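You operate a simulated robot arm through the tools that you are given. There is no shell and no other tool.

The job below is to be done with a simulated robot arm. You get a single attempt, and the scene is never put back.

Task
Clamp the silver lantern, fill it to MAX and shut its cap.
Fine: swing the funnel arm aside again; nothing drips on the tray. Where these are worked on the way, their far stop is far enough and under half their travel is too little: funnel arm.

Only the result counts: the job must be done as asked and must still hold three seconds after the hand-in. Knocking over, shifting, dropping, spilling or breaking anything else fails it. Lids that push on must go on centred and level and be pressed home; caps that screw on are set level and turned clockwise until they are tight.

Robot
A 6-joint arm with a two-finger gripper, fixed in place. Base frame: the origin is on the floor under the middle of its stand, x ahead of it, y to its left, z up; the work surface is at about z = 0.906. Units: m, rad, N and s.
It reaches about 1.417 m from its shoulder. Its first joint turns from -2.897 to 2.897 rad. Payload 3.43 kg.
Tool frame: the origin (TCP) lies between the finger pads and is the grasp point; the fingertips stand 0.02 m ahead of it; z points along the fingers, y is the line along which they close. The gripper opens to 0.19 m; its body begins 0.248 m behind the TCP.
Orientation is told as [roll, pitch, yaw] about the base's x, y, z axes, in that order, counted from this pose: with the fingers straight down and closing along the base's y, the tool's x points along the base's -x, its y along +y and its z along -z.

Tools
- The arm moves only by the tool servo_tool. Its argument "series" is a list of rows, each a list of 2 entries, a list of its own where there are three numbers: the shift along the base's x, y, z in m, then the turn, a rotation vector about the base's x, y, z in rad. In form: [[[tx, ty, tz], [ax, ay, az]], ...]. A call has 1 to 20 rows; each row shifts and turns the commanded pose from where the row before left it. "gripper" is the opening, from 0 (shut) to 1 (fully open), set as the call begins (left out, the last holds). Each row takes 0.2 s and may step no farther than 0.05 m and 0.15 rad from the row before; otherwise, or with a gripper value out of range, the whole call is refused. Where a pose cannot be reached the arm comes as near as it can. A force on the tool above 50 N (or 10 N above the force at the start of the call, whichever is more), or a blocked arm, ends the call early, and 0.2 s more pass. Each finger travels about 0.153 m/s and halts on what it meets, pressing with about 33 N; the grip force reading is that of the motor and also rises with nothing between the fingers. The clock runs only during rows and for 0.2 s after the last one: add rows that do not move to give the fingers time. It gives the time, the measured TCP pose, the force on the tool (base axes), the opening and the grip force at its end, in the units of the frame above (readings bear some noise), with the torque about the TCP (base axes, N m) and any sound that the robot's microphone picked up.
- Cameras (640 x 400 px; columns grow to the right, rows downward): "scene" is fixed at [0.4111, -0.4952, 1.6253]; the picture's right is [0.57, -0.82, 0.00], its down [-0.53, -0.37, -0.76] and it looks along [0.62, 0.43, -0.65] (base axes); focal length 350 px, centre (320, 200). "wrist" rides on the gripper at [0.07, -0.008, -0.288] in the tool frame; the picture's right is [0.12, 0.99, 0.00], its down [-0.96, 0.12, -0.25] and it looks along [-0.24, 0.03, 0.97] (tool axes); focal length 261 px, centre (320, 200).
- snapshot(camera): a new picture of that camera. It takes no simulated time.
- lift_body(by): moves the trunk up (or, below 0, down) by that many m; the arm rides with it, the base frame stays. It gives what a move gives, with no picture.
- measure_at(camera, pixels): for up to 12 pixels [column, row] of the newest picture of that camera ("zoom" is the newest enlarged one), the place [x, y, z] in the base frame of the surface seen there, good to about 0.002 m, but the place of the scene camera against the robot may be out by one fixed shift of up to 0.018 m in any direction. It takes no simulated time.
- zoom(camera, box): a new picture of the part [left, top, right, bottom] of that camera's present view, enlarged. It takes no simulated time.
- close_job(): hands the job in; it is judged then, once.

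Leave the gripper open and the arm clear of the work at the hand-in unless told otherwise.

The tools are called after "Request:" by a JSON object that holds its "fn" and its "kwargs". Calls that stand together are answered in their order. servo_tool: Moves the arm, as the interface text tells. Its arguments: {"type":"object","properties":{"series":{"type":"array","items":{"type":"array"}},"gripper":{"type":"number"}},"required":["series"]} The other tools are called the same way: lift_body (by) moves the trunk up or down; snapshot (camera) takes a picture; measure_at (camera, pixels) gives the place of the surface under pixels of a picture; zoom (camera, box) takes an enlarged picture of a part of a camera's view; close_job () hands the job in.

At the start:

```text
t: 0.0
tcp_pos: [0.737, 0.0312, 1.3009]
tool_rot: [0.001, 0.001, -0.001]
ft_force: [-0.6, -0.1, 0.0]
torque: [-0.01, -0.06, 0.0]
grip_width: 0.1899
finger_force: 0.0
trunk travel left (down, up): [-0.3, 0.14]
```

scene: 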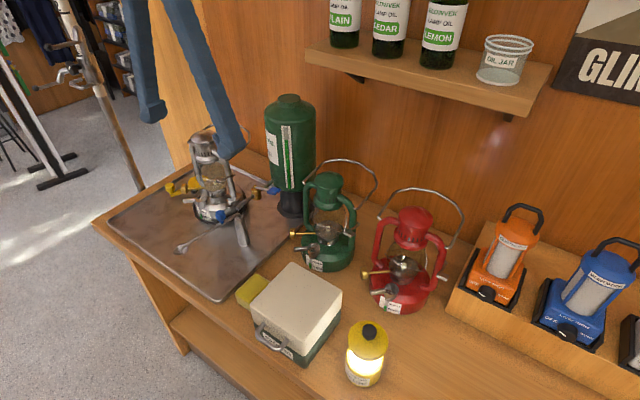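
wrist: 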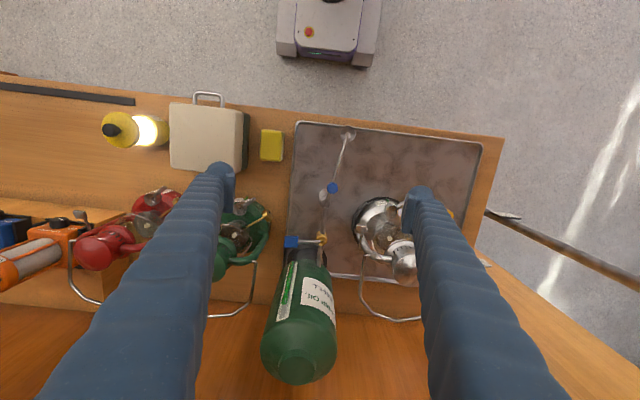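

I see the silver lantern on a metal tray at left in the scene picture (around column 215, row 185), with a green oil tank, a tap, a funnel and clamps near it. First I take enlarged pictures of that region.

Request:
{"fn": "zoom", "kwargs": {"camera": "scene", "box": [100, 80, 340, 230]}}

Request:
{"fn": "zoom", "kwargs": {"camera": "wrist", "box": [260, 100, 500, 250]}}

```text
2.67 times, centred on (220, 155) of scene
```

zoom: 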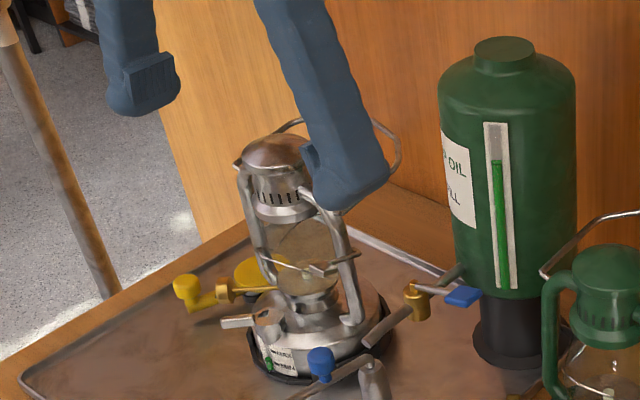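

```text
2.67 times, centred on (380, 175) of wrist
```

zoom: 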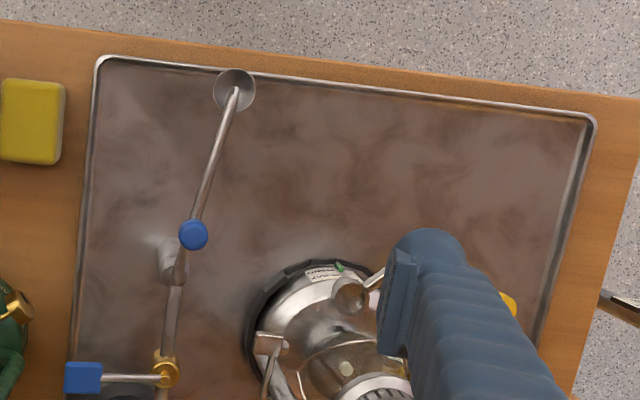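

I'll measure the main parts from both pictures: tray corners, the funnel end, the knob, the valve, the lantern, and the brass clamp.

Request:
{"fn": "measure_at", "kwargs": {"camera": "wrist", "pixels": [[348, 134], [332, 188], [291, 242], [322, 238], [323, 195], [390, 211], [298, 124], [482, 145], [450, 213], [270, 145], [208, 135], [376, 225]]}}

Request:
{"fn": "measure_at", "kwargs": {"camera": "scene", "pixels": [[182, 248], [220, 216], [273, 188], [255, 190], [240, 235], [199, 199], [170, 188], [195, 184], [205, 145], [290, 97], [290, 205], [212, 212]]}}

```text
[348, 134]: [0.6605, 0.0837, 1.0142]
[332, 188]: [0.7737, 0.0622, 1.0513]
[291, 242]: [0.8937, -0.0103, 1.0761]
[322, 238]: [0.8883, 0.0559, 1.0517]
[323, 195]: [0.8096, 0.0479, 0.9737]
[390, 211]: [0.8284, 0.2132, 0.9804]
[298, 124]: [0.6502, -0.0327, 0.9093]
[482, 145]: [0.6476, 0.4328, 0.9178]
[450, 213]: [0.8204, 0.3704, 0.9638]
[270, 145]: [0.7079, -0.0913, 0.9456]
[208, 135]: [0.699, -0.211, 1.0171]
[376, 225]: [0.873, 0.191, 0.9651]
```

```text
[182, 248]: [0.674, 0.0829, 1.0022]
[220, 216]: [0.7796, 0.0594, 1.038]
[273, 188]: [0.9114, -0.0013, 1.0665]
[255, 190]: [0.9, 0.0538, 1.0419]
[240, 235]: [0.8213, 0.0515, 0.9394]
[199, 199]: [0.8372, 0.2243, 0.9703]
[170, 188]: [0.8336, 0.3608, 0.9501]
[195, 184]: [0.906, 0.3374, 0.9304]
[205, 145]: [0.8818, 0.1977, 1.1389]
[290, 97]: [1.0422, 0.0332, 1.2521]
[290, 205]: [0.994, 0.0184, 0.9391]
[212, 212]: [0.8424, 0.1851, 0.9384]
```

The two cameras differ by about (0.012, 0, -0.011). The fingers hide the lantern, so I'll draw the arm back and a little left and up to get a clear view of it.

Request:
{"fn": "servo_tool", "kwargs": {"series": [[[-0.03, 0.02, 0.02], [0, 0, 0]], [[-0.04, 0.02, 0.02], [0, 0, 0]], [[-0.04, 0.02, 0.01], [0, 0, 0]], [[-0.04, 0.03, 0], [0, 0, 0]], [[-0.03, 0.03, 0], [0, 0, 0]], [[0, 0.02, 0], [0, 0, 0]], [[0, 0, 0], [0, 0, 0]]]}}

Request:
{"fn": "snapshot", "kwargs": {"camera": "wrist"}}

Request:
{"fn": "snapshot", "kwargs": {"camera": "scene"}}

```text
t: 1.6
tcp_pos: [0.5546, 0.1728, 1.3501]
tool_rot: [0.0, 0.001, 0.0]
ft_force: [-0.6, 0.5, 0.4]
torque: [-0.04, -0.07, -0.02]
grip_width: 0.1899
finger_force: 0.1
trunk travel left (down, up): [-0.3, 0.14]
```

```text
taken
```

wrist: 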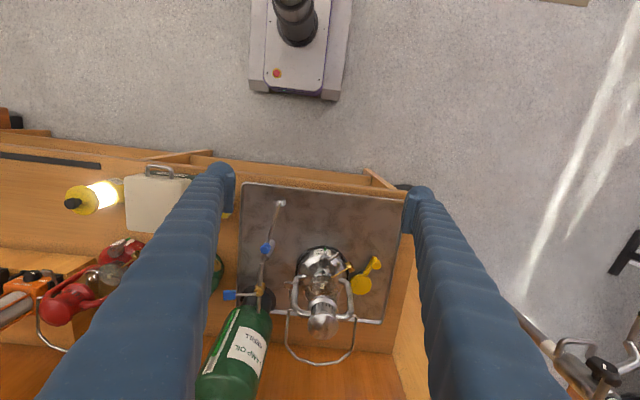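

```text
taken
```

scene: 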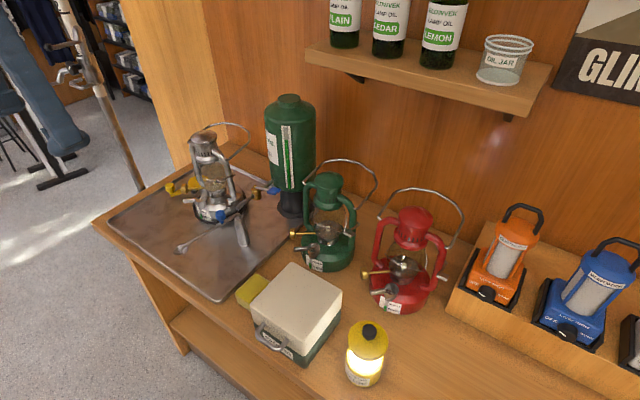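

Now the lantern is unobstructed in both pictures. I enlarge it in each.

Request:
{"fn": "zoom", "kwargs": {"camera": "wrist", "box": [232, 180, 408, 290]}}

Request:
{"fn": "zoom", "kwargs": {"camera": "scene", "box": [155, 155, 299, 245]}}

Request:
{"fn": "zoom", "kwargs": {"camera": "wrist", "box": [280, 235, 392, 305]}}

Request:
{"fn": "zoom", "kwargs": {"camera": "wrist", "box": [200, 230, 312, 300]}}

```text
3.64 times, centred on (320, 235) of wrist
```

zoom: 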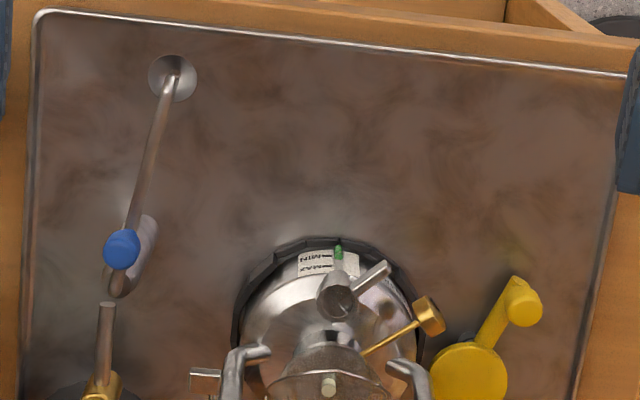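

```text
4.44 times, centred on (227, 200) of scene
```

zoom: 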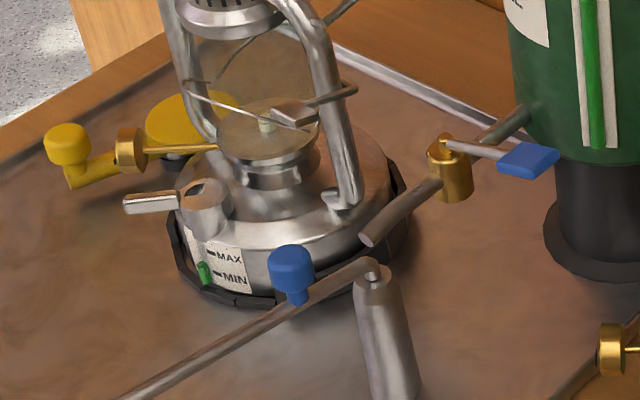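

```text
5.71 times, centred on (336, 270) of wrist
```

zoom: 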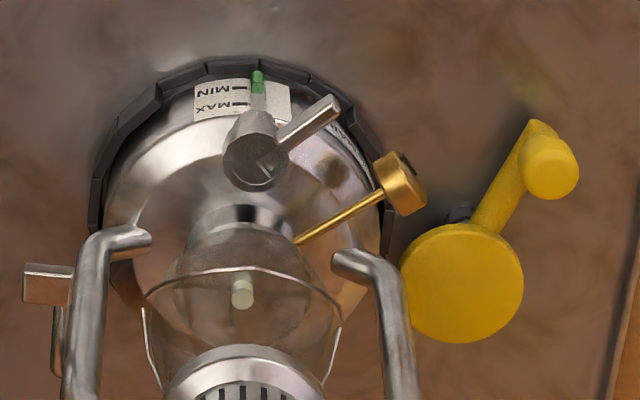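

```text
5.71 times, centred on (256, 265) of wrist
```

zoom: 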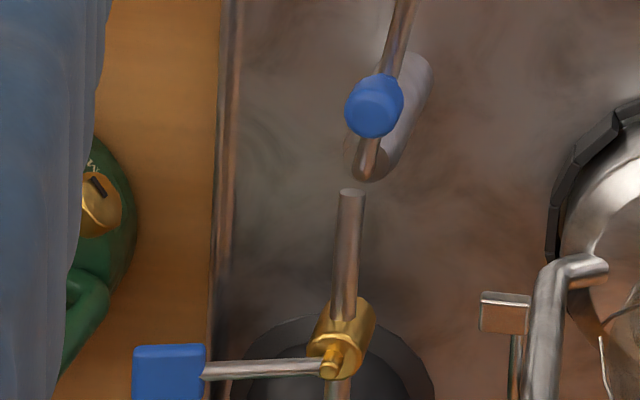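

The zooms are crisp, so I'll enlarge further on the filler cap, the clamp cam, the funnel arm with its pivot, and compare with the green and red lanterns' caps.

Request:
{"fn": "zoom", "kwargs": {"camera": "wrist", "box": [306, 240, 354, 270]}}

Request:
{"fn": "zoom", "kwargs": {"camera": "scene", "box": [176, 185, 224, 215]}}

Request:
{"fn": "zoom", "kwargs": {"camera": "scene", "box": [208, 185, 288, 235]}}

Request:
{"fn": "zoom", "kwargs": {"camera": "scene", "box": [290, 220, 354, 260]}}

Request:
{"fn": "zoom", "kwargs": {"camera": "scene", "box": [150, 165, 230, 215]}}

Request:
{"fn": "zoom", "kwargs": {"camera": "scene", "box": [160, 225, 224, 265]}}

```text
13.33 times, centred on (330, 255) of wrist
```

zoom: 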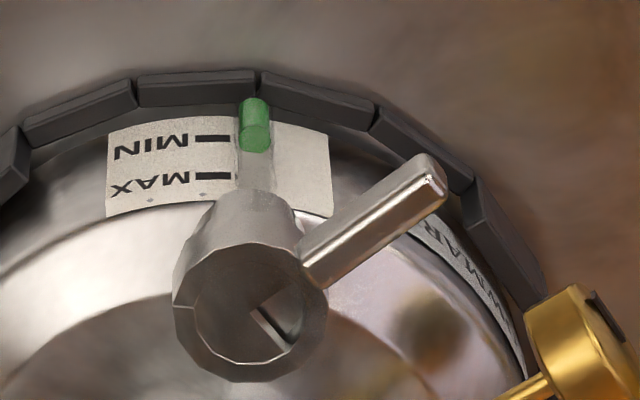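

```text
13.33 times, centred on (200, 200) of scene
```

zoom: 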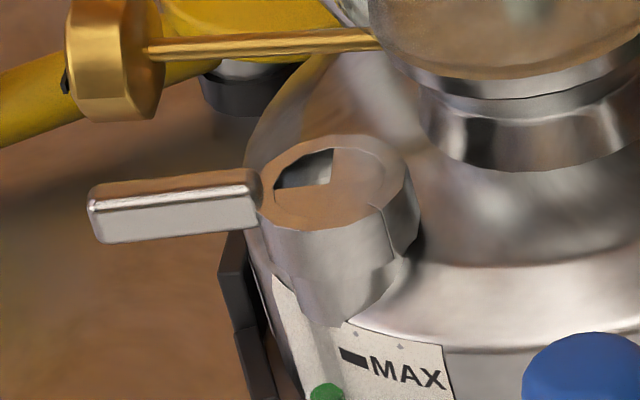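

```text
8.00 times, centred on (248, 210) of scene
```

zoom: 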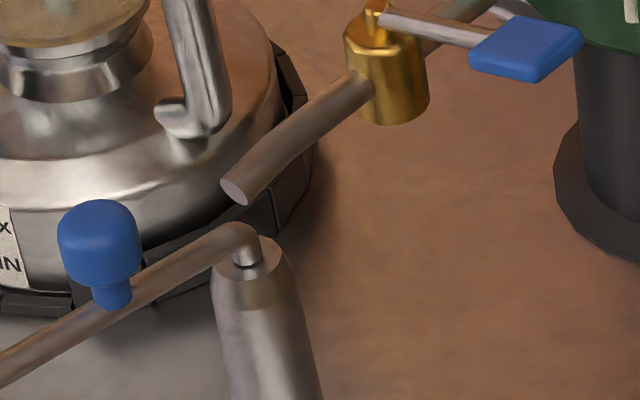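

```text
10.00 times, centred on (322, 240) of scene
```

zoom: 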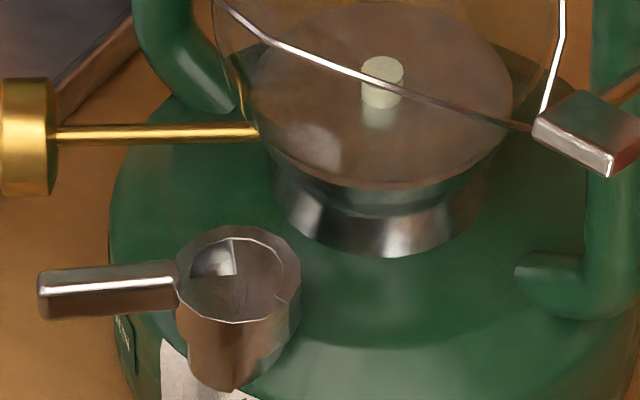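

```text
8.00 times, centred on (190, 190) of scene
```

zoom: 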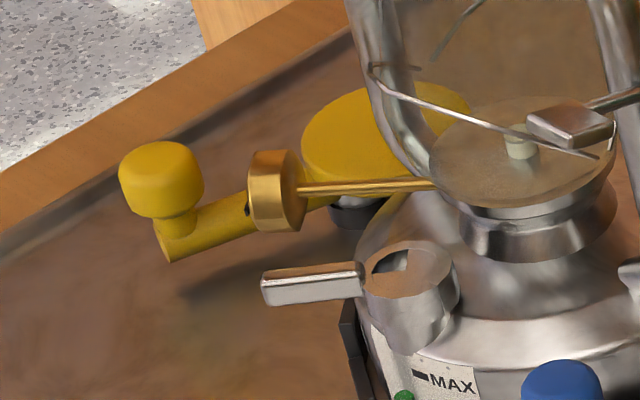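

```text
10.00 times, centred on (192, 245) of scene
```

zoom: 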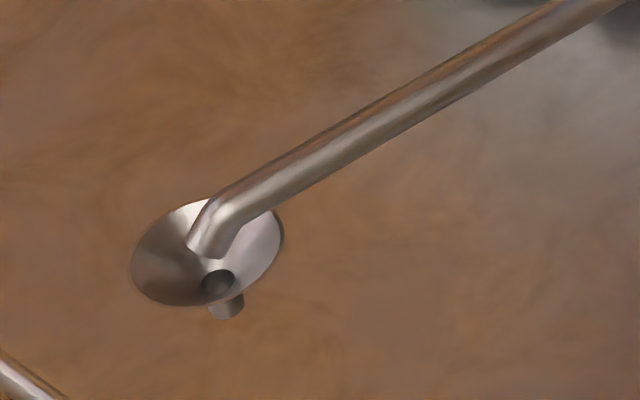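

The cap is a rotary shutter with a side lever and a quarter window, the clamp is a yellow cam lever, the funnel hangs on a swinging pipe with a blue knob. I'll measure more points precisely on the wrist picture zooms. First the funnel arm/spout zone.

Request:
{"fn": "zoom", "kwargs": {"camera": "wrist", "box": [236, 190, 300, 230]}}

Request:
{"fn": "measure_at", "kwargs": {"camera": "zoom", "pixels": [[440, 115], [470, 115], [410, 115], [440, 90], [440, 145], [450, 130], [400, 200], [380, 260], [360, 320], [345, 380], [300, 300], [436, 130]]}}

Request:
{"fn": "zoom", "kwargs": {"camera": "wrist", "box": [230, 230, 302, 275]}}

Request:
{"fn": "measure_at", "kwargs": {"camera": "zoom", "pixels": [[312, 160], [360, 180], [318, 242], [375, 225], [305, 260], [300, 288], [280, 440], [270, 495], [255, 560], [180, 575], [60, 585], [20, 585]]}}

```text
10.00 times, centred on (268, 210) of wrist
```

zoom: 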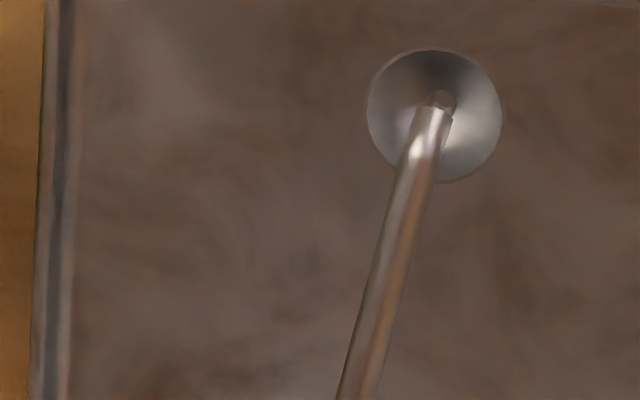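

```text
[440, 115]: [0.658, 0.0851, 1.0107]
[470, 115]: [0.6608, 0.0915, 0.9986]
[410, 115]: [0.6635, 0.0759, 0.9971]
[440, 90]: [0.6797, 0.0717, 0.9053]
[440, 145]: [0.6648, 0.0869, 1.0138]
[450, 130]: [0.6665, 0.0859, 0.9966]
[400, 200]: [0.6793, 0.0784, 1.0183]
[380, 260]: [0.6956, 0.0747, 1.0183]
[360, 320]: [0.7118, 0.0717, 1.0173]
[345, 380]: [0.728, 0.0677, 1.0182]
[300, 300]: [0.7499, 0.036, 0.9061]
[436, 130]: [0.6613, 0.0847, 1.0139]
```

```text
8.89 times, centred on (266, 252) of wrist
```

zoom: 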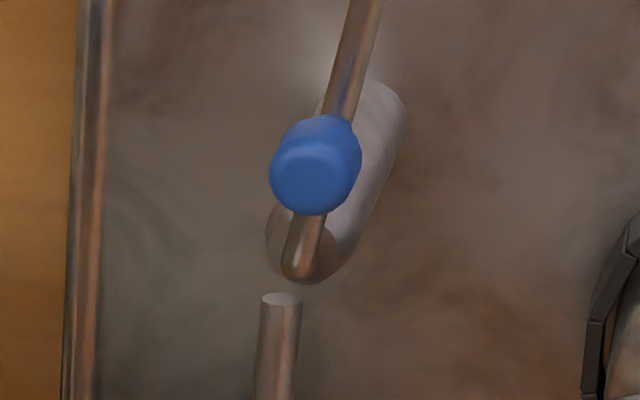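

```text
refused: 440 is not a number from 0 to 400
```

Request:
{"fn": "measure_at", "kwargs": {"camera": "zoom", "pixels": [[312, 160], [360, 180], [318, 232], [375, 225], [303, 255], [300, 272], [280, 300], [280, 320], [278, 350], [275, 385], [350, 240], [385, 100]]}}

Request:
{"fn": "zoom", "kwargs": {"camera": "wrist", "box": [215, 262, 295, 312]}}

Request:
{"fn": "measure_at", "kwargs": {"camera": "zoom", "pixels": [[374, 60], [370, 120], [360, 160], [350, 225], [340, 268], [300, 262], [230, 262], [130, 268], [70, 268], [330, 320], [370, 200], [360, 380]]}}

```text
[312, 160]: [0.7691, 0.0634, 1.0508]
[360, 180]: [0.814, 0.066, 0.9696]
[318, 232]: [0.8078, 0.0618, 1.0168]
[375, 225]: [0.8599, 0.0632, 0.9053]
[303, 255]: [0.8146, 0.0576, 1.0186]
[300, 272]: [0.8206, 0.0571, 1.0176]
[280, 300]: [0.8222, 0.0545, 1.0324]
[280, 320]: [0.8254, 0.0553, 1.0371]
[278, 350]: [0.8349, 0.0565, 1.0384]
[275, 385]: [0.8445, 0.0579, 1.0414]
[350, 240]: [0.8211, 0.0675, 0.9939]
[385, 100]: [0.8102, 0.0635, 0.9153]
```

```text
8.00 times, centred on (255, 287) of wrist
```

zoom: 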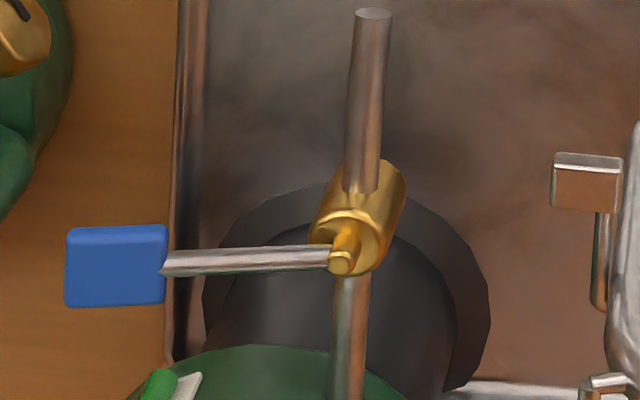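

```text
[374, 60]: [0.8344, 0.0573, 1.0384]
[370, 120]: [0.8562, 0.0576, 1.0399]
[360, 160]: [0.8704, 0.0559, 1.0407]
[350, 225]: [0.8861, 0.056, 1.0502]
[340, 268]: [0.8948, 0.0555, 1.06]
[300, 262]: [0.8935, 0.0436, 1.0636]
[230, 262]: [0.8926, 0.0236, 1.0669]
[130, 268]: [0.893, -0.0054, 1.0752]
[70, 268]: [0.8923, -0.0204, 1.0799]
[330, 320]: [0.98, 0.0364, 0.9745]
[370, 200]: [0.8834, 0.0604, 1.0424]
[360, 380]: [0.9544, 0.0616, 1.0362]
```

The spout tip (0.822, 0.055, 1.03) sits right over the post's pivot (0.82, 0.057), so oil runs through the arm pipe to the funnel at (0.662, 0.084). Now closer zooms on the cap shutter of each lantern to see whether it's open or shut.

Request:
{"fn": "zoom", "kwargs": {"camera": "wrist", "box": [316, 250, 340, 265]}}

Request:
{"fn": "zoom", "kwargs": {"camera": "scene", "box": [188, 190, 212, 205]}}

Request:
{"fn": "zoom", "kwargs": {"camera": "scene", "box": [300, 240, 324, 255]}}

Request:
{"fn": "zoom", "kwargs": {"camera": "scene", "box": [360, 260, 424, 300]}}

```text
16.00 times, centred on (328, 258) of wrist
```

zoom: 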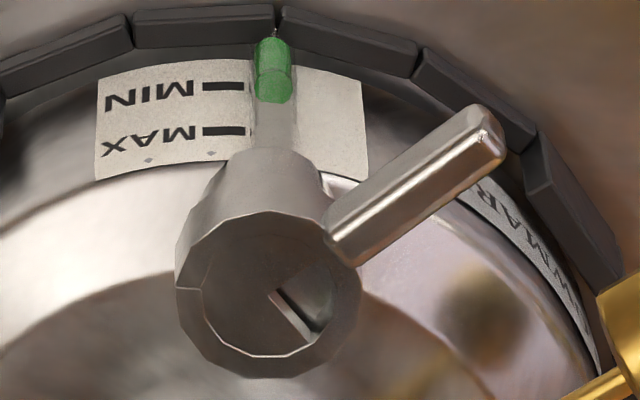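

```text
16.00 times, centred on (200, 198) of scene
```

zoom: 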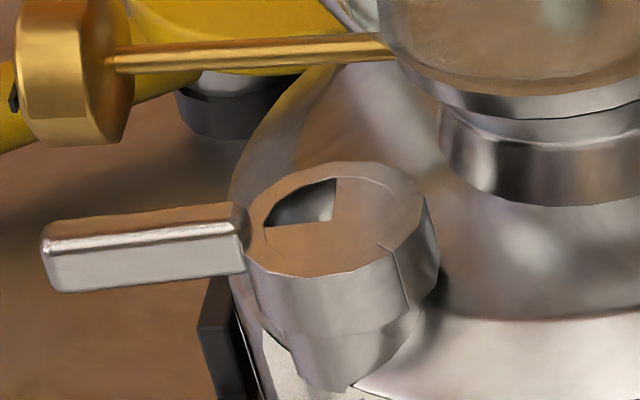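

```text
16.00 times, centred on (312, 248) of scene
```

zoom: 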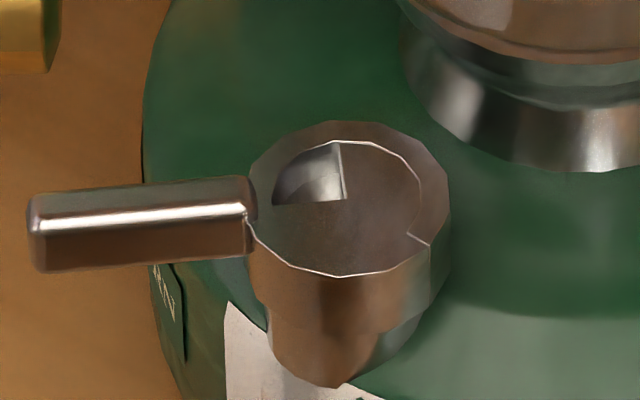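

```text
10.00 times, centred on (392, 280) of scene
```

zoom: 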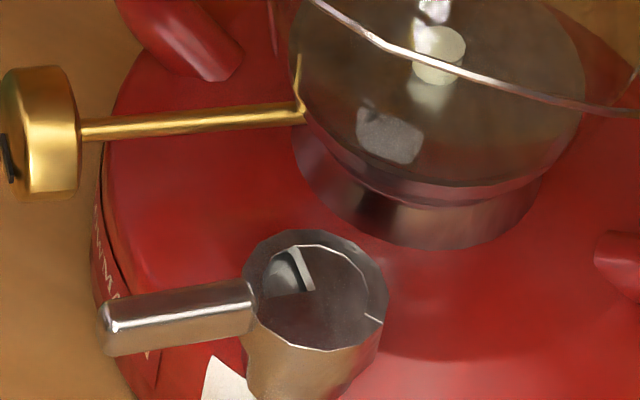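

I'll check depth through the window with measurements: disc surface versus inside the window.

Request:
{"fn": "zoom", "kwargs": {"camera": "wrist", "box": [316, 250, 340, 265]}}

Request:
{"fn": "measure_at", "kwargs": {"camera": "zoom", "pixels": [[230, 290], [250, 340], [320, 270], [290, 305], [300, 330], [320, 315], [310, 295], [180, 290], [360, 290], [265, 210], [265, 375], [480, 125]]}}

Request:
{"fn": "zoom", "kwargs": {"camera": "scene", "box": [188, 190, 212, 205]}}

Request:
{"fn": "measure_at", "kwargs": {"camera": "zoom", "pixels": [[370, 210], [320, 250], [280, 215], [300, 205], [320, 195], [310, 215], [325, 210], [335, 165], [335, 275], [255, 215], [425, 210], [60, 235]]}}

```text
16.00 times, centred on (328, 258) of wrist
```

zoom: 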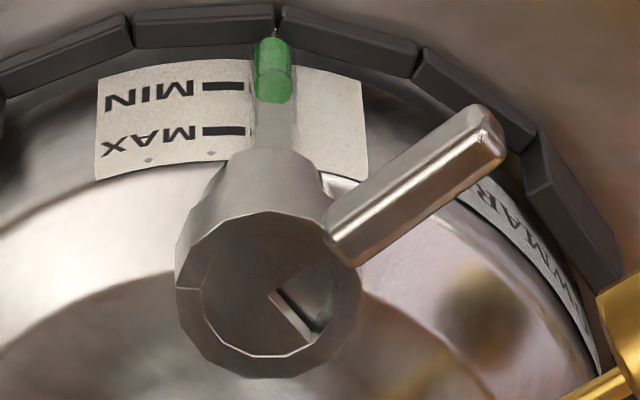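

```text
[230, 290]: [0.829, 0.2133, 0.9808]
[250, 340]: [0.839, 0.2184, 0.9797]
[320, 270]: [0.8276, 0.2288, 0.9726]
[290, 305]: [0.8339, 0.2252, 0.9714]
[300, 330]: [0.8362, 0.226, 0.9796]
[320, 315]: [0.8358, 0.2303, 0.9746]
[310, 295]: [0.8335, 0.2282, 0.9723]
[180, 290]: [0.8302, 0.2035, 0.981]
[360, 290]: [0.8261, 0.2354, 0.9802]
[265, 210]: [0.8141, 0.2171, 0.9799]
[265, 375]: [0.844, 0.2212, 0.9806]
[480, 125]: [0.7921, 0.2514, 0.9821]
```

```text
16.00 times, centred on (200, 198) of scene
```

zoom: 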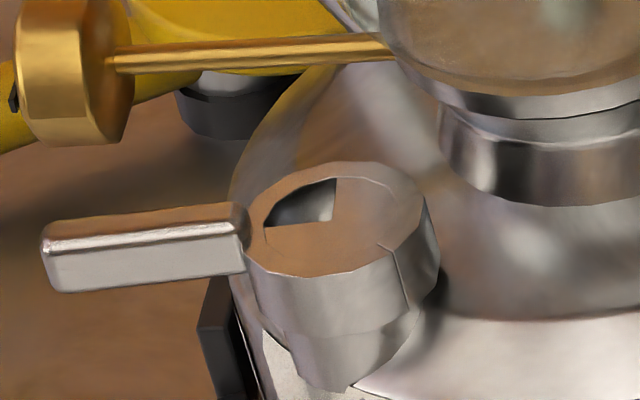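

```text
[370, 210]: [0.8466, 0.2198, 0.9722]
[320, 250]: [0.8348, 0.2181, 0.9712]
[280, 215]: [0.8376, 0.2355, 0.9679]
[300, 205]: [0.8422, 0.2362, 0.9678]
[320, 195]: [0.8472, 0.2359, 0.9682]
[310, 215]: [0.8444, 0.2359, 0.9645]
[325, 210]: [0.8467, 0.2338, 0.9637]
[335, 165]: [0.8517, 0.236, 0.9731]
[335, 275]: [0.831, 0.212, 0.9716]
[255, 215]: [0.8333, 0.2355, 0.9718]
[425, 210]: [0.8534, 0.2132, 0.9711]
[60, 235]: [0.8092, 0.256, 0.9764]
```

The disc sits at z≈0.980 with ~8 mm deep recess in the window. To judge shutter state I want a straight-down view, so I first check heights of the surroundings (lantern top, bail, tank, shelf) before moving over it.

Request:
{"fn": "measure_at", "kwargs": {"camera": "wrist", "pixels": [[322, 320], [320, 300], [345, 355], [290, 350], [235, 350], [352, 318], [293, 315], [367, 285], [374, 263], [350, 268], [320, 355], [325, 280]]}}

Request:
{"fn": "measure_at", "kwargs": {"camera": "scene", "pixels": [[203, 140], [240, 128], [290, 97], [310, 45], [340, 60], [250, 160], [400, 90], [190, 150], [215, 125], [187, 181], [173, 187], [205, 160]]}}

```text
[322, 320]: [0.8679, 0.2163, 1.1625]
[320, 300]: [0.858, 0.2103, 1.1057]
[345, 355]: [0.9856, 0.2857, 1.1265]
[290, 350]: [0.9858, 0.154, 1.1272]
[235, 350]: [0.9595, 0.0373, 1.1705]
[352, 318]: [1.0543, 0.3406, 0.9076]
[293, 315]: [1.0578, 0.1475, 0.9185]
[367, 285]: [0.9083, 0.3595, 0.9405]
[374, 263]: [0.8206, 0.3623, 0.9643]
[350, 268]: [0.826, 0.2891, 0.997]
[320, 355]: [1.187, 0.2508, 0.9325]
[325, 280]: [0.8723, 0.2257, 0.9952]
```

```text
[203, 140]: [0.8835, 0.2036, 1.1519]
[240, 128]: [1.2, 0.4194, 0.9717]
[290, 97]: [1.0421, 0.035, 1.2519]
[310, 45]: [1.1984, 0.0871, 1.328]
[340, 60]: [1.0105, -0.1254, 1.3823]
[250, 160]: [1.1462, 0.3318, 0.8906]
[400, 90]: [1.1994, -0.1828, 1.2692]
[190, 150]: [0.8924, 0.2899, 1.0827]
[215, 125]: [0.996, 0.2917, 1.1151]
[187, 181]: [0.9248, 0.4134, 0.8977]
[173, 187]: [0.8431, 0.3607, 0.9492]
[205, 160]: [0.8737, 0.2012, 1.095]
```

Lantern top is at z≈1.163 and everything near there is under 1.26, so I move the TCP to about (0.84, 0.22, 1.37) for a straight-down look.

Request:
{"fn": "servo_tool", "kwargs": {"series": [[[0.04, 0.01, 0.01], [0, 0, 0]], [[0.048, 0.01, 0.01], [0, 0, 0]], [[0.048, 0.01, 0], [0, 0, 0]], [[0.048, 0.01, 0], [0, 0, 0]], [[0.048, 0.01, 0], [0, 0, 0]], [[0.048, 0, 0], [0, 0, 0]], [[0, 0, 0], [0, 0, 0]]]}}

Request:
{"fn": "snapshot", "kwargs": {"camera": "wrist"}}

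```text
t: 3.2
tcp_pos: [0.8347, 0.2216, 1.3738]
tool_rot: [0.0, -0.003, 0.001]
ft_force: [-0.6, 0.0, 0.9]
torque: [0.02, -0.14, -0.05]
grip_width: 0.19
finger_force: 0.0
trunk travel left (down, up): [-0.3, 0.14]
```

```text
taken
```

wrist: 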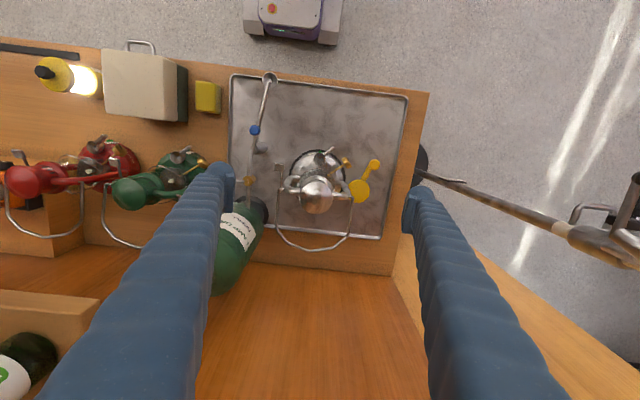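

From straight overhead the lantern is around (320,170). I zoom onto the cap, the clamp and the fence.

Request:
{"fn": "zoom", "kwargs": {"camera": "wrist", "box": [306, 145, 338, 165]}}

Request:
{"fn": "zoom", "kwargs": {"camera": "wrist", "box": [272, 140, 400, 220]}}

Request:
{"fn": "zoom", "kwargs": {"camera": "wrist", "box": [150, 140, 214, 180]}}

```text
16.00 times, centred on (322, 155) of wrist
```

zoom: 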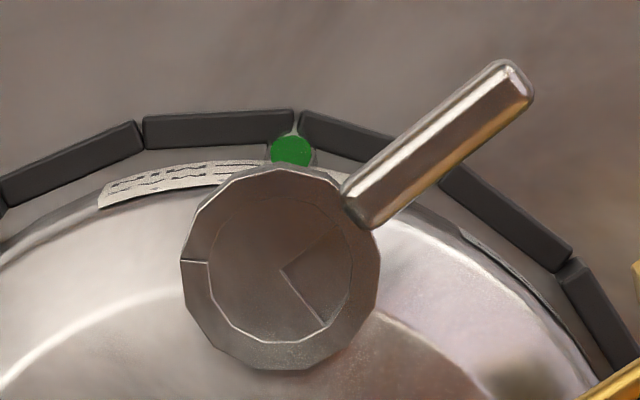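

```text
5.00 times, centred on (336, 180) of wrist
```

zoom: 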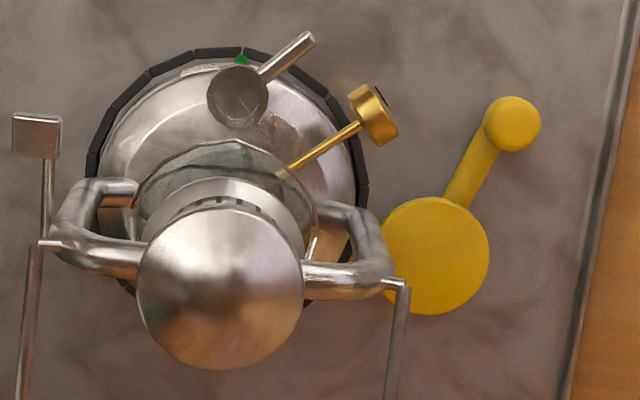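

```text
10.00 times, centred on (182, 160) of wrist
```

zoom: 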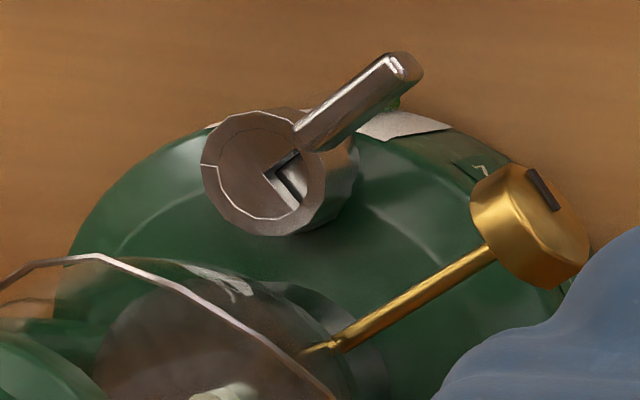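

I measure inside and around the window from this angle, plus the lever ends.

Request:
{"fn": "zoom", "kwargs": {"camera": "wrist", "box": [314, 150, 330, 160]}}

Request:
{"fn": "measure_at", "kwargs": {"camera": "zoom", "pixels": [[200, 200], [280, 230], [300, 300], [340, 240], [360, 260], [330, 220], [350, 200], [370, 230], [320, 250], [100, 240], [440, 240], [400, 200]]}}

Request:
{"fn": "zoom", "kwargs": {"camera": "wrist", "box": [306, 145, 338, 165]}}

Request:
{"fn": "measure_at", "kwargs": {"camera": "zoom", "pixels": [[185, 265], [375, 265], [280, 175], [280, 365], [285, 265], [320, 255], [330, 280], [515, 75], [355, 215], [440, 145], [425, 120], [460, 165]]}}

```text
16.00 times, centred on (322, 155) of wrist
```

zoom: 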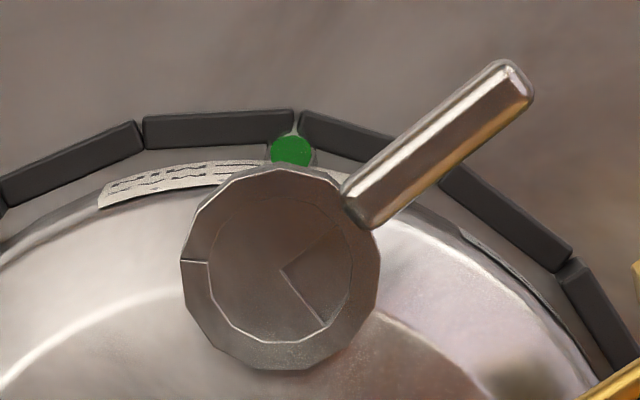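

```text
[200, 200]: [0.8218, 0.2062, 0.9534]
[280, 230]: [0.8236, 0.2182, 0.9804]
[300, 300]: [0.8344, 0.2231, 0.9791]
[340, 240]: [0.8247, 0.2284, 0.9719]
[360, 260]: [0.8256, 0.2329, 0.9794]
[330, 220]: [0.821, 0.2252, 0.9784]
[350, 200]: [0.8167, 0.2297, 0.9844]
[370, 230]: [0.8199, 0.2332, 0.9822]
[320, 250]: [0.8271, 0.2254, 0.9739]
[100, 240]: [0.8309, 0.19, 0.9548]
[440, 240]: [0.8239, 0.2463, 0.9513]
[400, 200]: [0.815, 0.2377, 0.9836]
```

```text
16.00 times, centred on (322, 155) of wrist
```

zoom: 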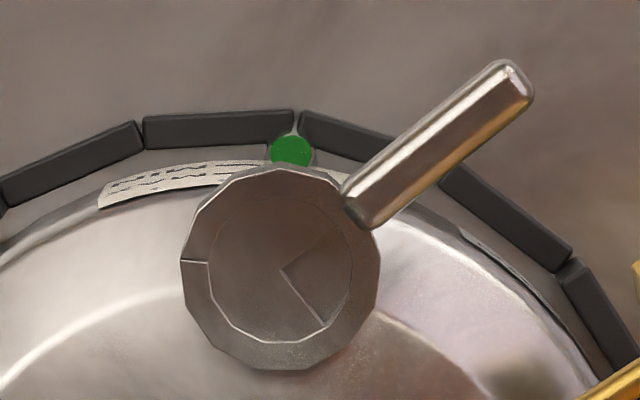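

```text
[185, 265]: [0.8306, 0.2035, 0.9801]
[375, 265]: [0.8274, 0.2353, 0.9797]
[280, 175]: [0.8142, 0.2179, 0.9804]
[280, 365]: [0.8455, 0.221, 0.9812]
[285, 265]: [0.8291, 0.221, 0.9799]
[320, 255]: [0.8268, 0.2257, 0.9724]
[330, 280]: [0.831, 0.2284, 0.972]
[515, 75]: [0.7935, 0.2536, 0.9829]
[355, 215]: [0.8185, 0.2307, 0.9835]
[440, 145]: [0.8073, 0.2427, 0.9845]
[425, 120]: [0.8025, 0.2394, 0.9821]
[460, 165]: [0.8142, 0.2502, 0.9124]
```

The window bottom is flat at z≈0.972, 8 mm below the disc; I'll decide the cap's state later by observing it. First the clamp: I zoom on the yellow cam and measure its geometry.

Request:
{"fn": "zoom", "kwargs": {"camera": "wrist", "box": [336, 150, 400, 210]}}

Request:
{"fn": "zoom", "kwargs": {"camera": "scene", "box": [158, 168, 222, 208]}}

```text
6.67 times, centred on (368, 180) of wrist
```

zoom: 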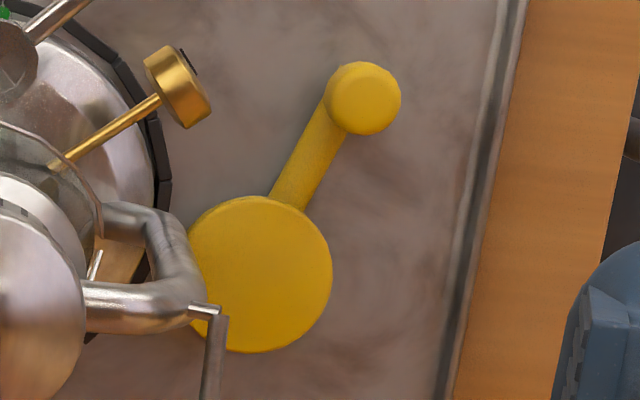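

```text
10.00 times, centred on (190, 188) of scene
```

zoom: 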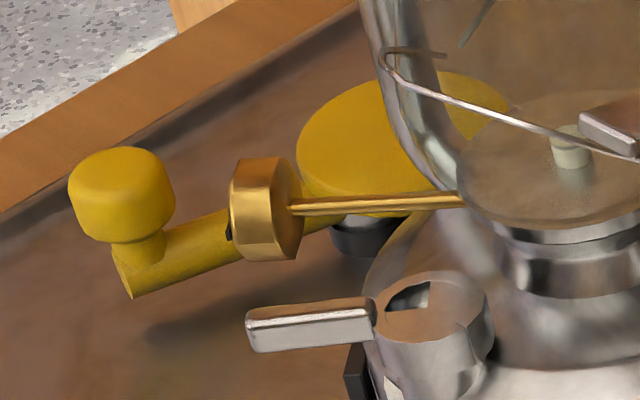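

Request:
{"fn": "zoom", "kwargs": {"camera": "wrist", "box": [336, 150, 400, 210]}}

Request:
{"fn": "measure_at", "kwargs": {"camera": "zoom", "pixels": [[362, 98], [330, 98], [396, 98], [362, 66], [362, 130], [310, 155], [275, 190], [260, 275], [330, 275], [260, 345], [262, 200], [200, 240]]}}

Request:
{"fn": "measure_at", "kwargs": {"camera": "zoom", "pixels": [[178, 90], [110, 125], [155, 130], [165, 190], [125, 70], [200, 310], [215, 330], [160, 300], [300, 200], [320, 150], [290, 190], [480, 200]]}}

```text
6.67 times, centred on (368, 180) of wrist
```

zoom: 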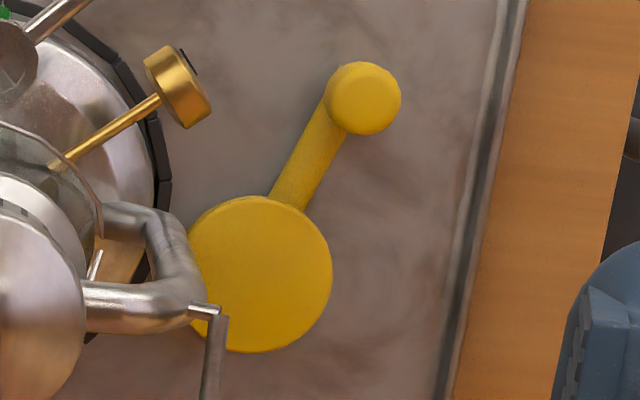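

```text
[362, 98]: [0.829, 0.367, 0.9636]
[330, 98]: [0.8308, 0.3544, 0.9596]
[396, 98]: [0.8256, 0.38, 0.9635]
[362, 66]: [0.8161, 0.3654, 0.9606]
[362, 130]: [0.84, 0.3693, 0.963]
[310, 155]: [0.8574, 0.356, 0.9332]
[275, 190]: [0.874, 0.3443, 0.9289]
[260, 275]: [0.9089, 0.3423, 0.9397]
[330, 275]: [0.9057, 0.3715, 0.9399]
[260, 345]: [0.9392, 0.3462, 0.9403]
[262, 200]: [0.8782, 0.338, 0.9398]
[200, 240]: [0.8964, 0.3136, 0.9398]
```

```text
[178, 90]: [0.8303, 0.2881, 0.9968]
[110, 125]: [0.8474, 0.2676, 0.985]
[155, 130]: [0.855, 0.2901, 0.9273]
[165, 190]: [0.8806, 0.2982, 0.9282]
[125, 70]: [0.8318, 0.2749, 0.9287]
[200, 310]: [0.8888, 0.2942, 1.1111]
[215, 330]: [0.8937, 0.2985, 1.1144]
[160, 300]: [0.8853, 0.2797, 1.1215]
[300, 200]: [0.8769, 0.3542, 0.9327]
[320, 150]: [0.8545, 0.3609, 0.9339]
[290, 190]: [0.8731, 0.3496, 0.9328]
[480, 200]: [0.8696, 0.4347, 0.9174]
```

I look for the cam's pivot post under the disc in the scene picture.

Request:
{"fn": "zoom", "kwargs": {"camera": "scene", "box": [178, 172, 218, 197]}}

Request:
{"fn": "measure_at", "kwargs": {"camera": "zoom", "pixels": [[230, 280], [255, 300], [280, 300], [300, 290], [230, 310], [260, 330], [290, 320], [260, 275], [280, 270], [200, 220], [250, 150], [160, 260]]}}

```text
16.00 times, centred on (198, 184) of scene
```

zoom: 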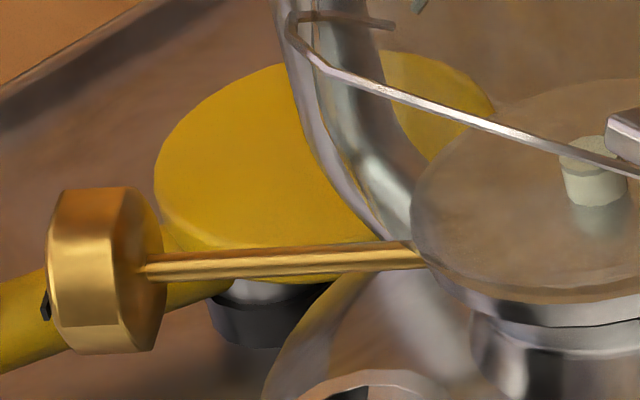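

```text
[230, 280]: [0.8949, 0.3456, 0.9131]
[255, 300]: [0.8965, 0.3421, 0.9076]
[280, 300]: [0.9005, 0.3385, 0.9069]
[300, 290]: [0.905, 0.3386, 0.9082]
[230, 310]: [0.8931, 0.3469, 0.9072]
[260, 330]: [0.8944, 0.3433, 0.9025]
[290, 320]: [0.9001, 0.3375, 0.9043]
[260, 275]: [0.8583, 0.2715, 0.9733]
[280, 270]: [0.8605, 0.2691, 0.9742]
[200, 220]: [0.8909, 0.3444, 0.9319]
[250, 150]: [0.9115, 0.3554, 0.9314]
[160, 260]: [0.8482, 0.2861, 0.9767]
```

Cam geometry: disc centre ≈(0.909, 0.342), pivot ≈(0.890, 0.345), knob ≈(0.828, 0.367) topping at z=0.964. Turning the lever clockwise (knob toward +y, then +x) drives the disc at the lantern. I go over the knob with the gripper partly open and come down to above it.

Request:
{"fn": "servo_tool", "kwargs": {"series": [[[-0.003, 0.049, 0], [0, 0, 0]], [[-0.003, 0.049, 0], [0, 0, 0]], [[-0.003, 0.048, 0], [0, 0, 0]], [[0, 0, -0.05], [0, 0, 0]], [[0, 0, -0.05], [0, 0, 0]], [[0, 0, -0.05], [0, 0, 0]], [[0, 0, -0.05], [0, 0, 0]], [[0, 0, -0.05], [0, 0, 0]], [[0, 0, -0.05], [0, 0, 0]], [[0, 0, -0.04], [0, 0, 0]], [[0, 0, 0], [0, 0, 0]]], "gripper": 0.27}}

Request:
{"fn": "snapshot", "kwargs": {"camera": "wrist"}}

Request:
{"fn": "zoom", "kwargs": {"camera": "scene", "box": [120, 130, 248, 210]}}

```text
t: 5.6
tcp_pos: [0.8284, 0.3664, 1.0292]
tool_rot: [0.0, -0.001, 0.001]
ft_force: [-0.5, 0.7, -0.8]
torque: [-0.04, -0.01, -0.03]
grip_width: 0.0511
finger_force: 0.1
trunk travel left (down, up): [-0.3, 0.14]
```

```text
taken
```

wrist: 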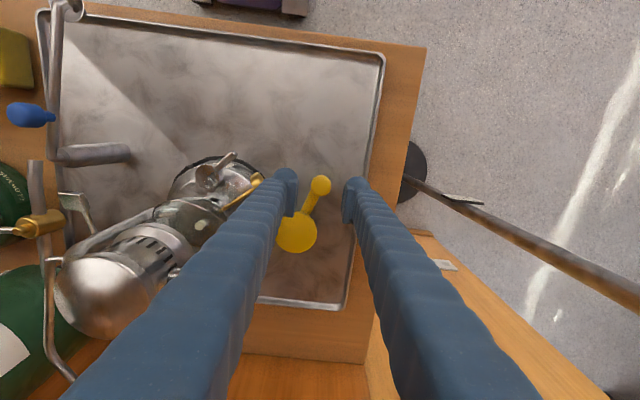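

```text
5.00 times, centred on (184, 170) of scene
```

zoom: 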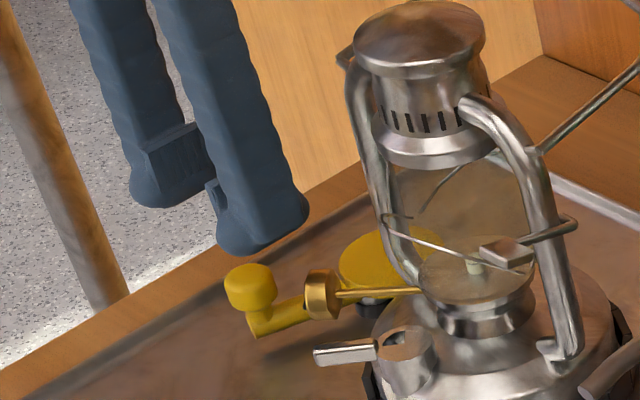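

The knob is centred between the fingers. I descend about 0.065 so the pads straddle the knob with tips just above the lever.

Request:
{"fn": "servo_tool", "kwargs": {"series": [[[0, 0, -0.035], [0, 0, 0]], [[0, 0, -0.032], [0, 0, 0]], [[0, 0, 0], [0, 0, 0]]]}}

Request:
{"fn": "snapshot", "kwargs": {"camera": "wrist"}}

Request:
{"fn": "zoom", "kwargs": {"camera": "scene", "box": [120, 130, 248, 210]}}

```text
t: 6.4
tcp_pos: [0.8267, 0.3665, 0.9623]
tool_rot: [0.0, 0.0, -0.001]
ft_force: [0.1, 0.1, 0.5]
torque: [0.01, 0.0, 0.03]
grip_width: 0.0511
finger_force: 0.1
trunk travel left (down, up): [-0.3, 0.14]
```

```text
taken
```

wrist: 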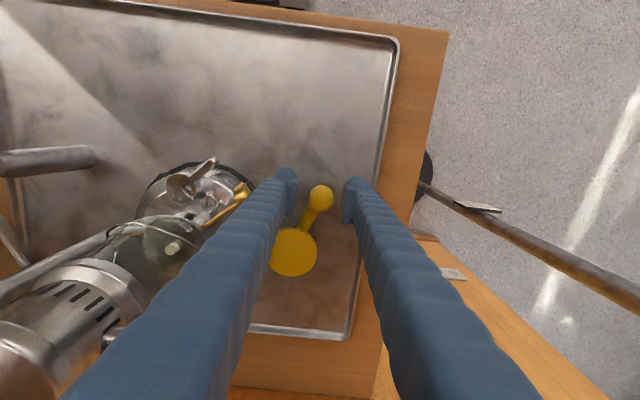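

```text
5.00 times, centred on (184, 170) of scene
```

zoom: 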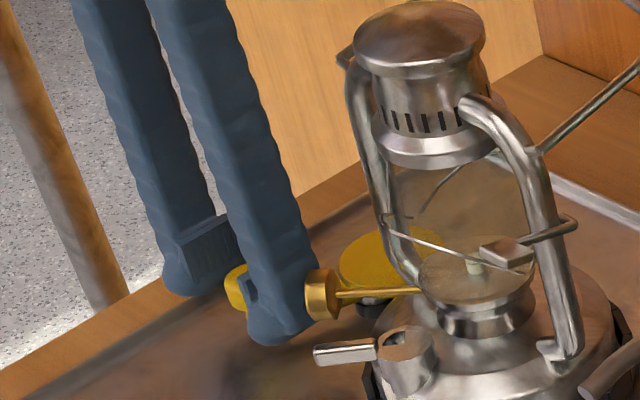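

Pads straddle the knob. I close to a loose cage (~32 mm around the 25 mm knob), turn the fingers to the tangent, and begin the clockwise arc about the pivot, halfway first.

Request:
{"fn": "servo_tool", "kwargs": {"series": [[[0, 0, 0], [0, 0, -0.15]], [[0, 0, 0], [0, 0, -0.15]], [[0.0036, 0.0085, 0], [0, 0, -0.14]], [[0.0049, 0.0079, 0], [0, 0, -0.14]], [[0.0058, 0.0072, 0], [0, 0, -0.14]], [[0.0068, 0.0062, 0], [0, 0, -0.14]], [[0, 0, 0], [0, 0, 0]]], "gripper": 0.17}}

Request:
{"fn": "snapshot", "kwargs": {"camera": "wrist"}}

Request:
{"fn": "zoom", "kwargs": {"camera": "scene", "box": [120, 130, 248, 210]}}

```text
t: 8.0
tcp_pos: [0.8491, 0.3989, 0.9647]
tool_rot: [0.001, 0.0, -0.861]
ft_force: [-0.5, -0.1, 0.4]
torque: [0.0, 0.01, -0.02]
grip_width: 0.0322
finger_force: 0.1
trunk travel left (down, up): [-0.3, 0.14]
```

```text
taken
```

wrist: 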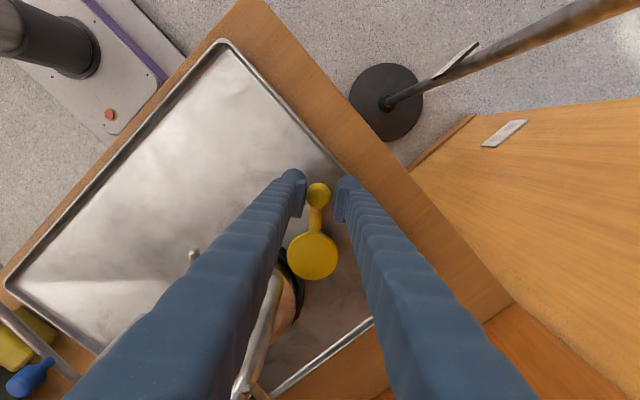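

```text
5.00 times, centred on (184, 170) of scene
```

zoom: 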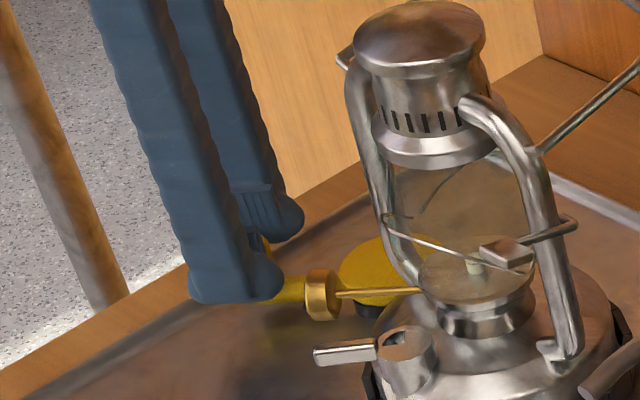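

The lever turns along freely and stays aligned. I continue the arc.

Request:
{"fn": "servo_tool", "kwargs": {"series": [[[0.0077, 0.0053, 0], [0, 0, -0.14]], [[0.0082, 0.0041, 0], [0, 0, -0.14]], [[0.0088, 0.003, 0], [0, 0, -0.14]], [[0, 0, 0], [0, 0, 0]]]}}

Request:
{"fn": "snapshot", "kwargs": {"camera": "wrist"}}

Request:
{"fn": "zoom", "kwargs": {"camera": "scene", "box": [120, 130, 248, 210]}}

```text
t: 9.0
tcp_pos: [0.8731, 0.4105, 0.9623]
tool_rot: [-0.002, 0.0, -1.281]
ft_force: [-0.4, 0.1, -0.2]
torque: [-0.01, -0.02, 0.02]
grip_width: 0.0325
finger_force: 0.1
trunk travel left (down, up): [-0.3, 0.14]
```

```text
taken
```

wrist: 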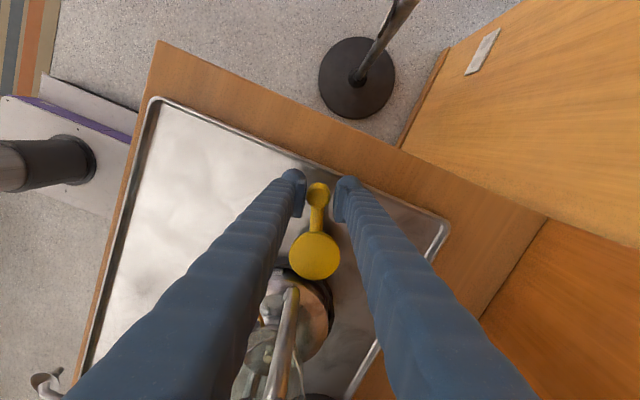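

```text
5.00 times, centred on (184, 170) of scene
```

zoom: 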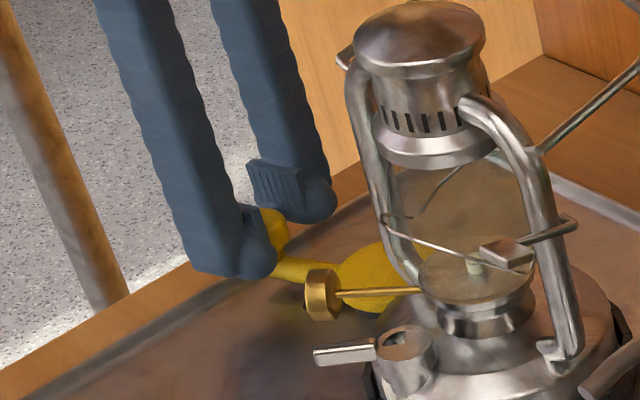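

Still free-turning. I zoom in to see the gap between disc and lantern.

Request:
{"fn": "zoom", "kwargs": {"camera": "wrist", "box": [256, 170, 384, 330]}}

```text
2.50 times, centred on (320, 250) of wrist
```

zoom: 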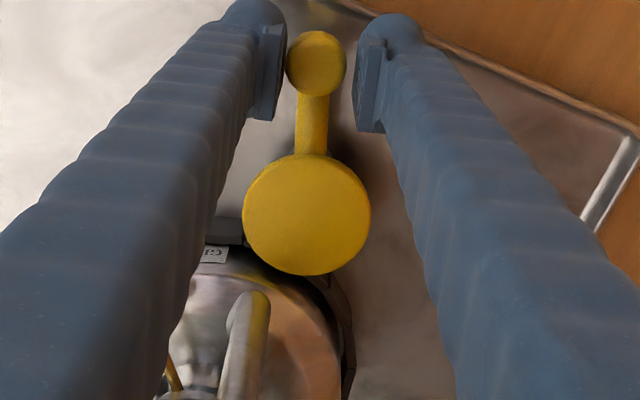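

Request:
{"fn": "servo_tool", "kwargs": {"series": [[[0.0046, 0.001, 0], [0, 0, -0.07]], [[0.0046, 0.0007, 0], [0, 0, -0.07]], [[0.0046, 0.0003, 0], [0, 0, -0.07]], [[0.0046, 0.0001, 0], [0, 0, -0.07]], [[0, 0, 0], [0, 0, 0]]]}}

Request:
{"fn": "snapshot", "kwargs": {"camera": "wrist"}}

Request:
{"fn": "zoom", "kwargs": {"camera": "wrist", "box": [256, 170, 384, 330]}}

Request:
{"fn": "zoom", "kwargs": {"camera": "scene", "box": [120, 130, 248, 210]}}

```text
t: 10.2
tcp_pos: [0.8914, 0.4115, 0.9622]
tool_rot: [-0.001, -0.001, -1.56]
ft_force: [1.0, 0.1, 0.2]
torque: [-0.03, 0.01, 0.0]
grip_width: 0.0329
finger_force: 0.7
trunk travel left (down, up): [-0.3, 0.14]
```

```text
taken
```

wrist: 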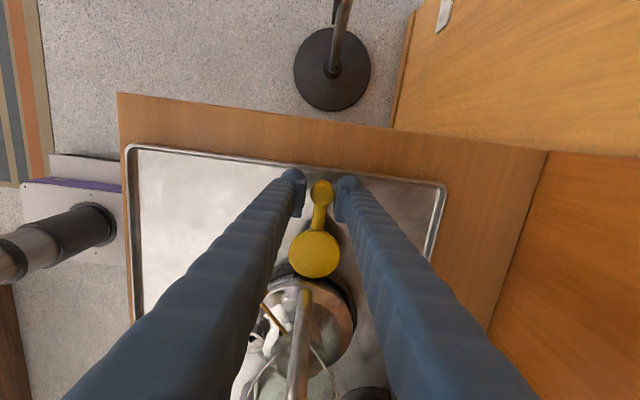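

```text
2.50 times, centred on (320, 250) of wrist
```

zoom: 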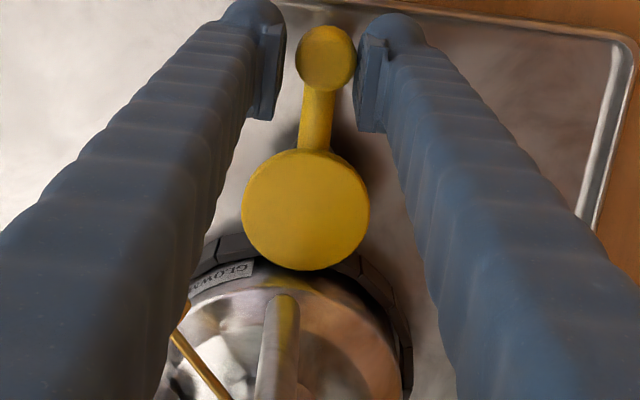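

```text
5.00 times, centred on (184, 170) of scene
```

zoom: 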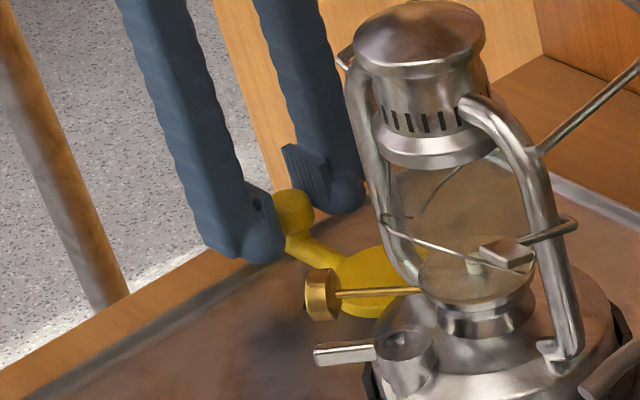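

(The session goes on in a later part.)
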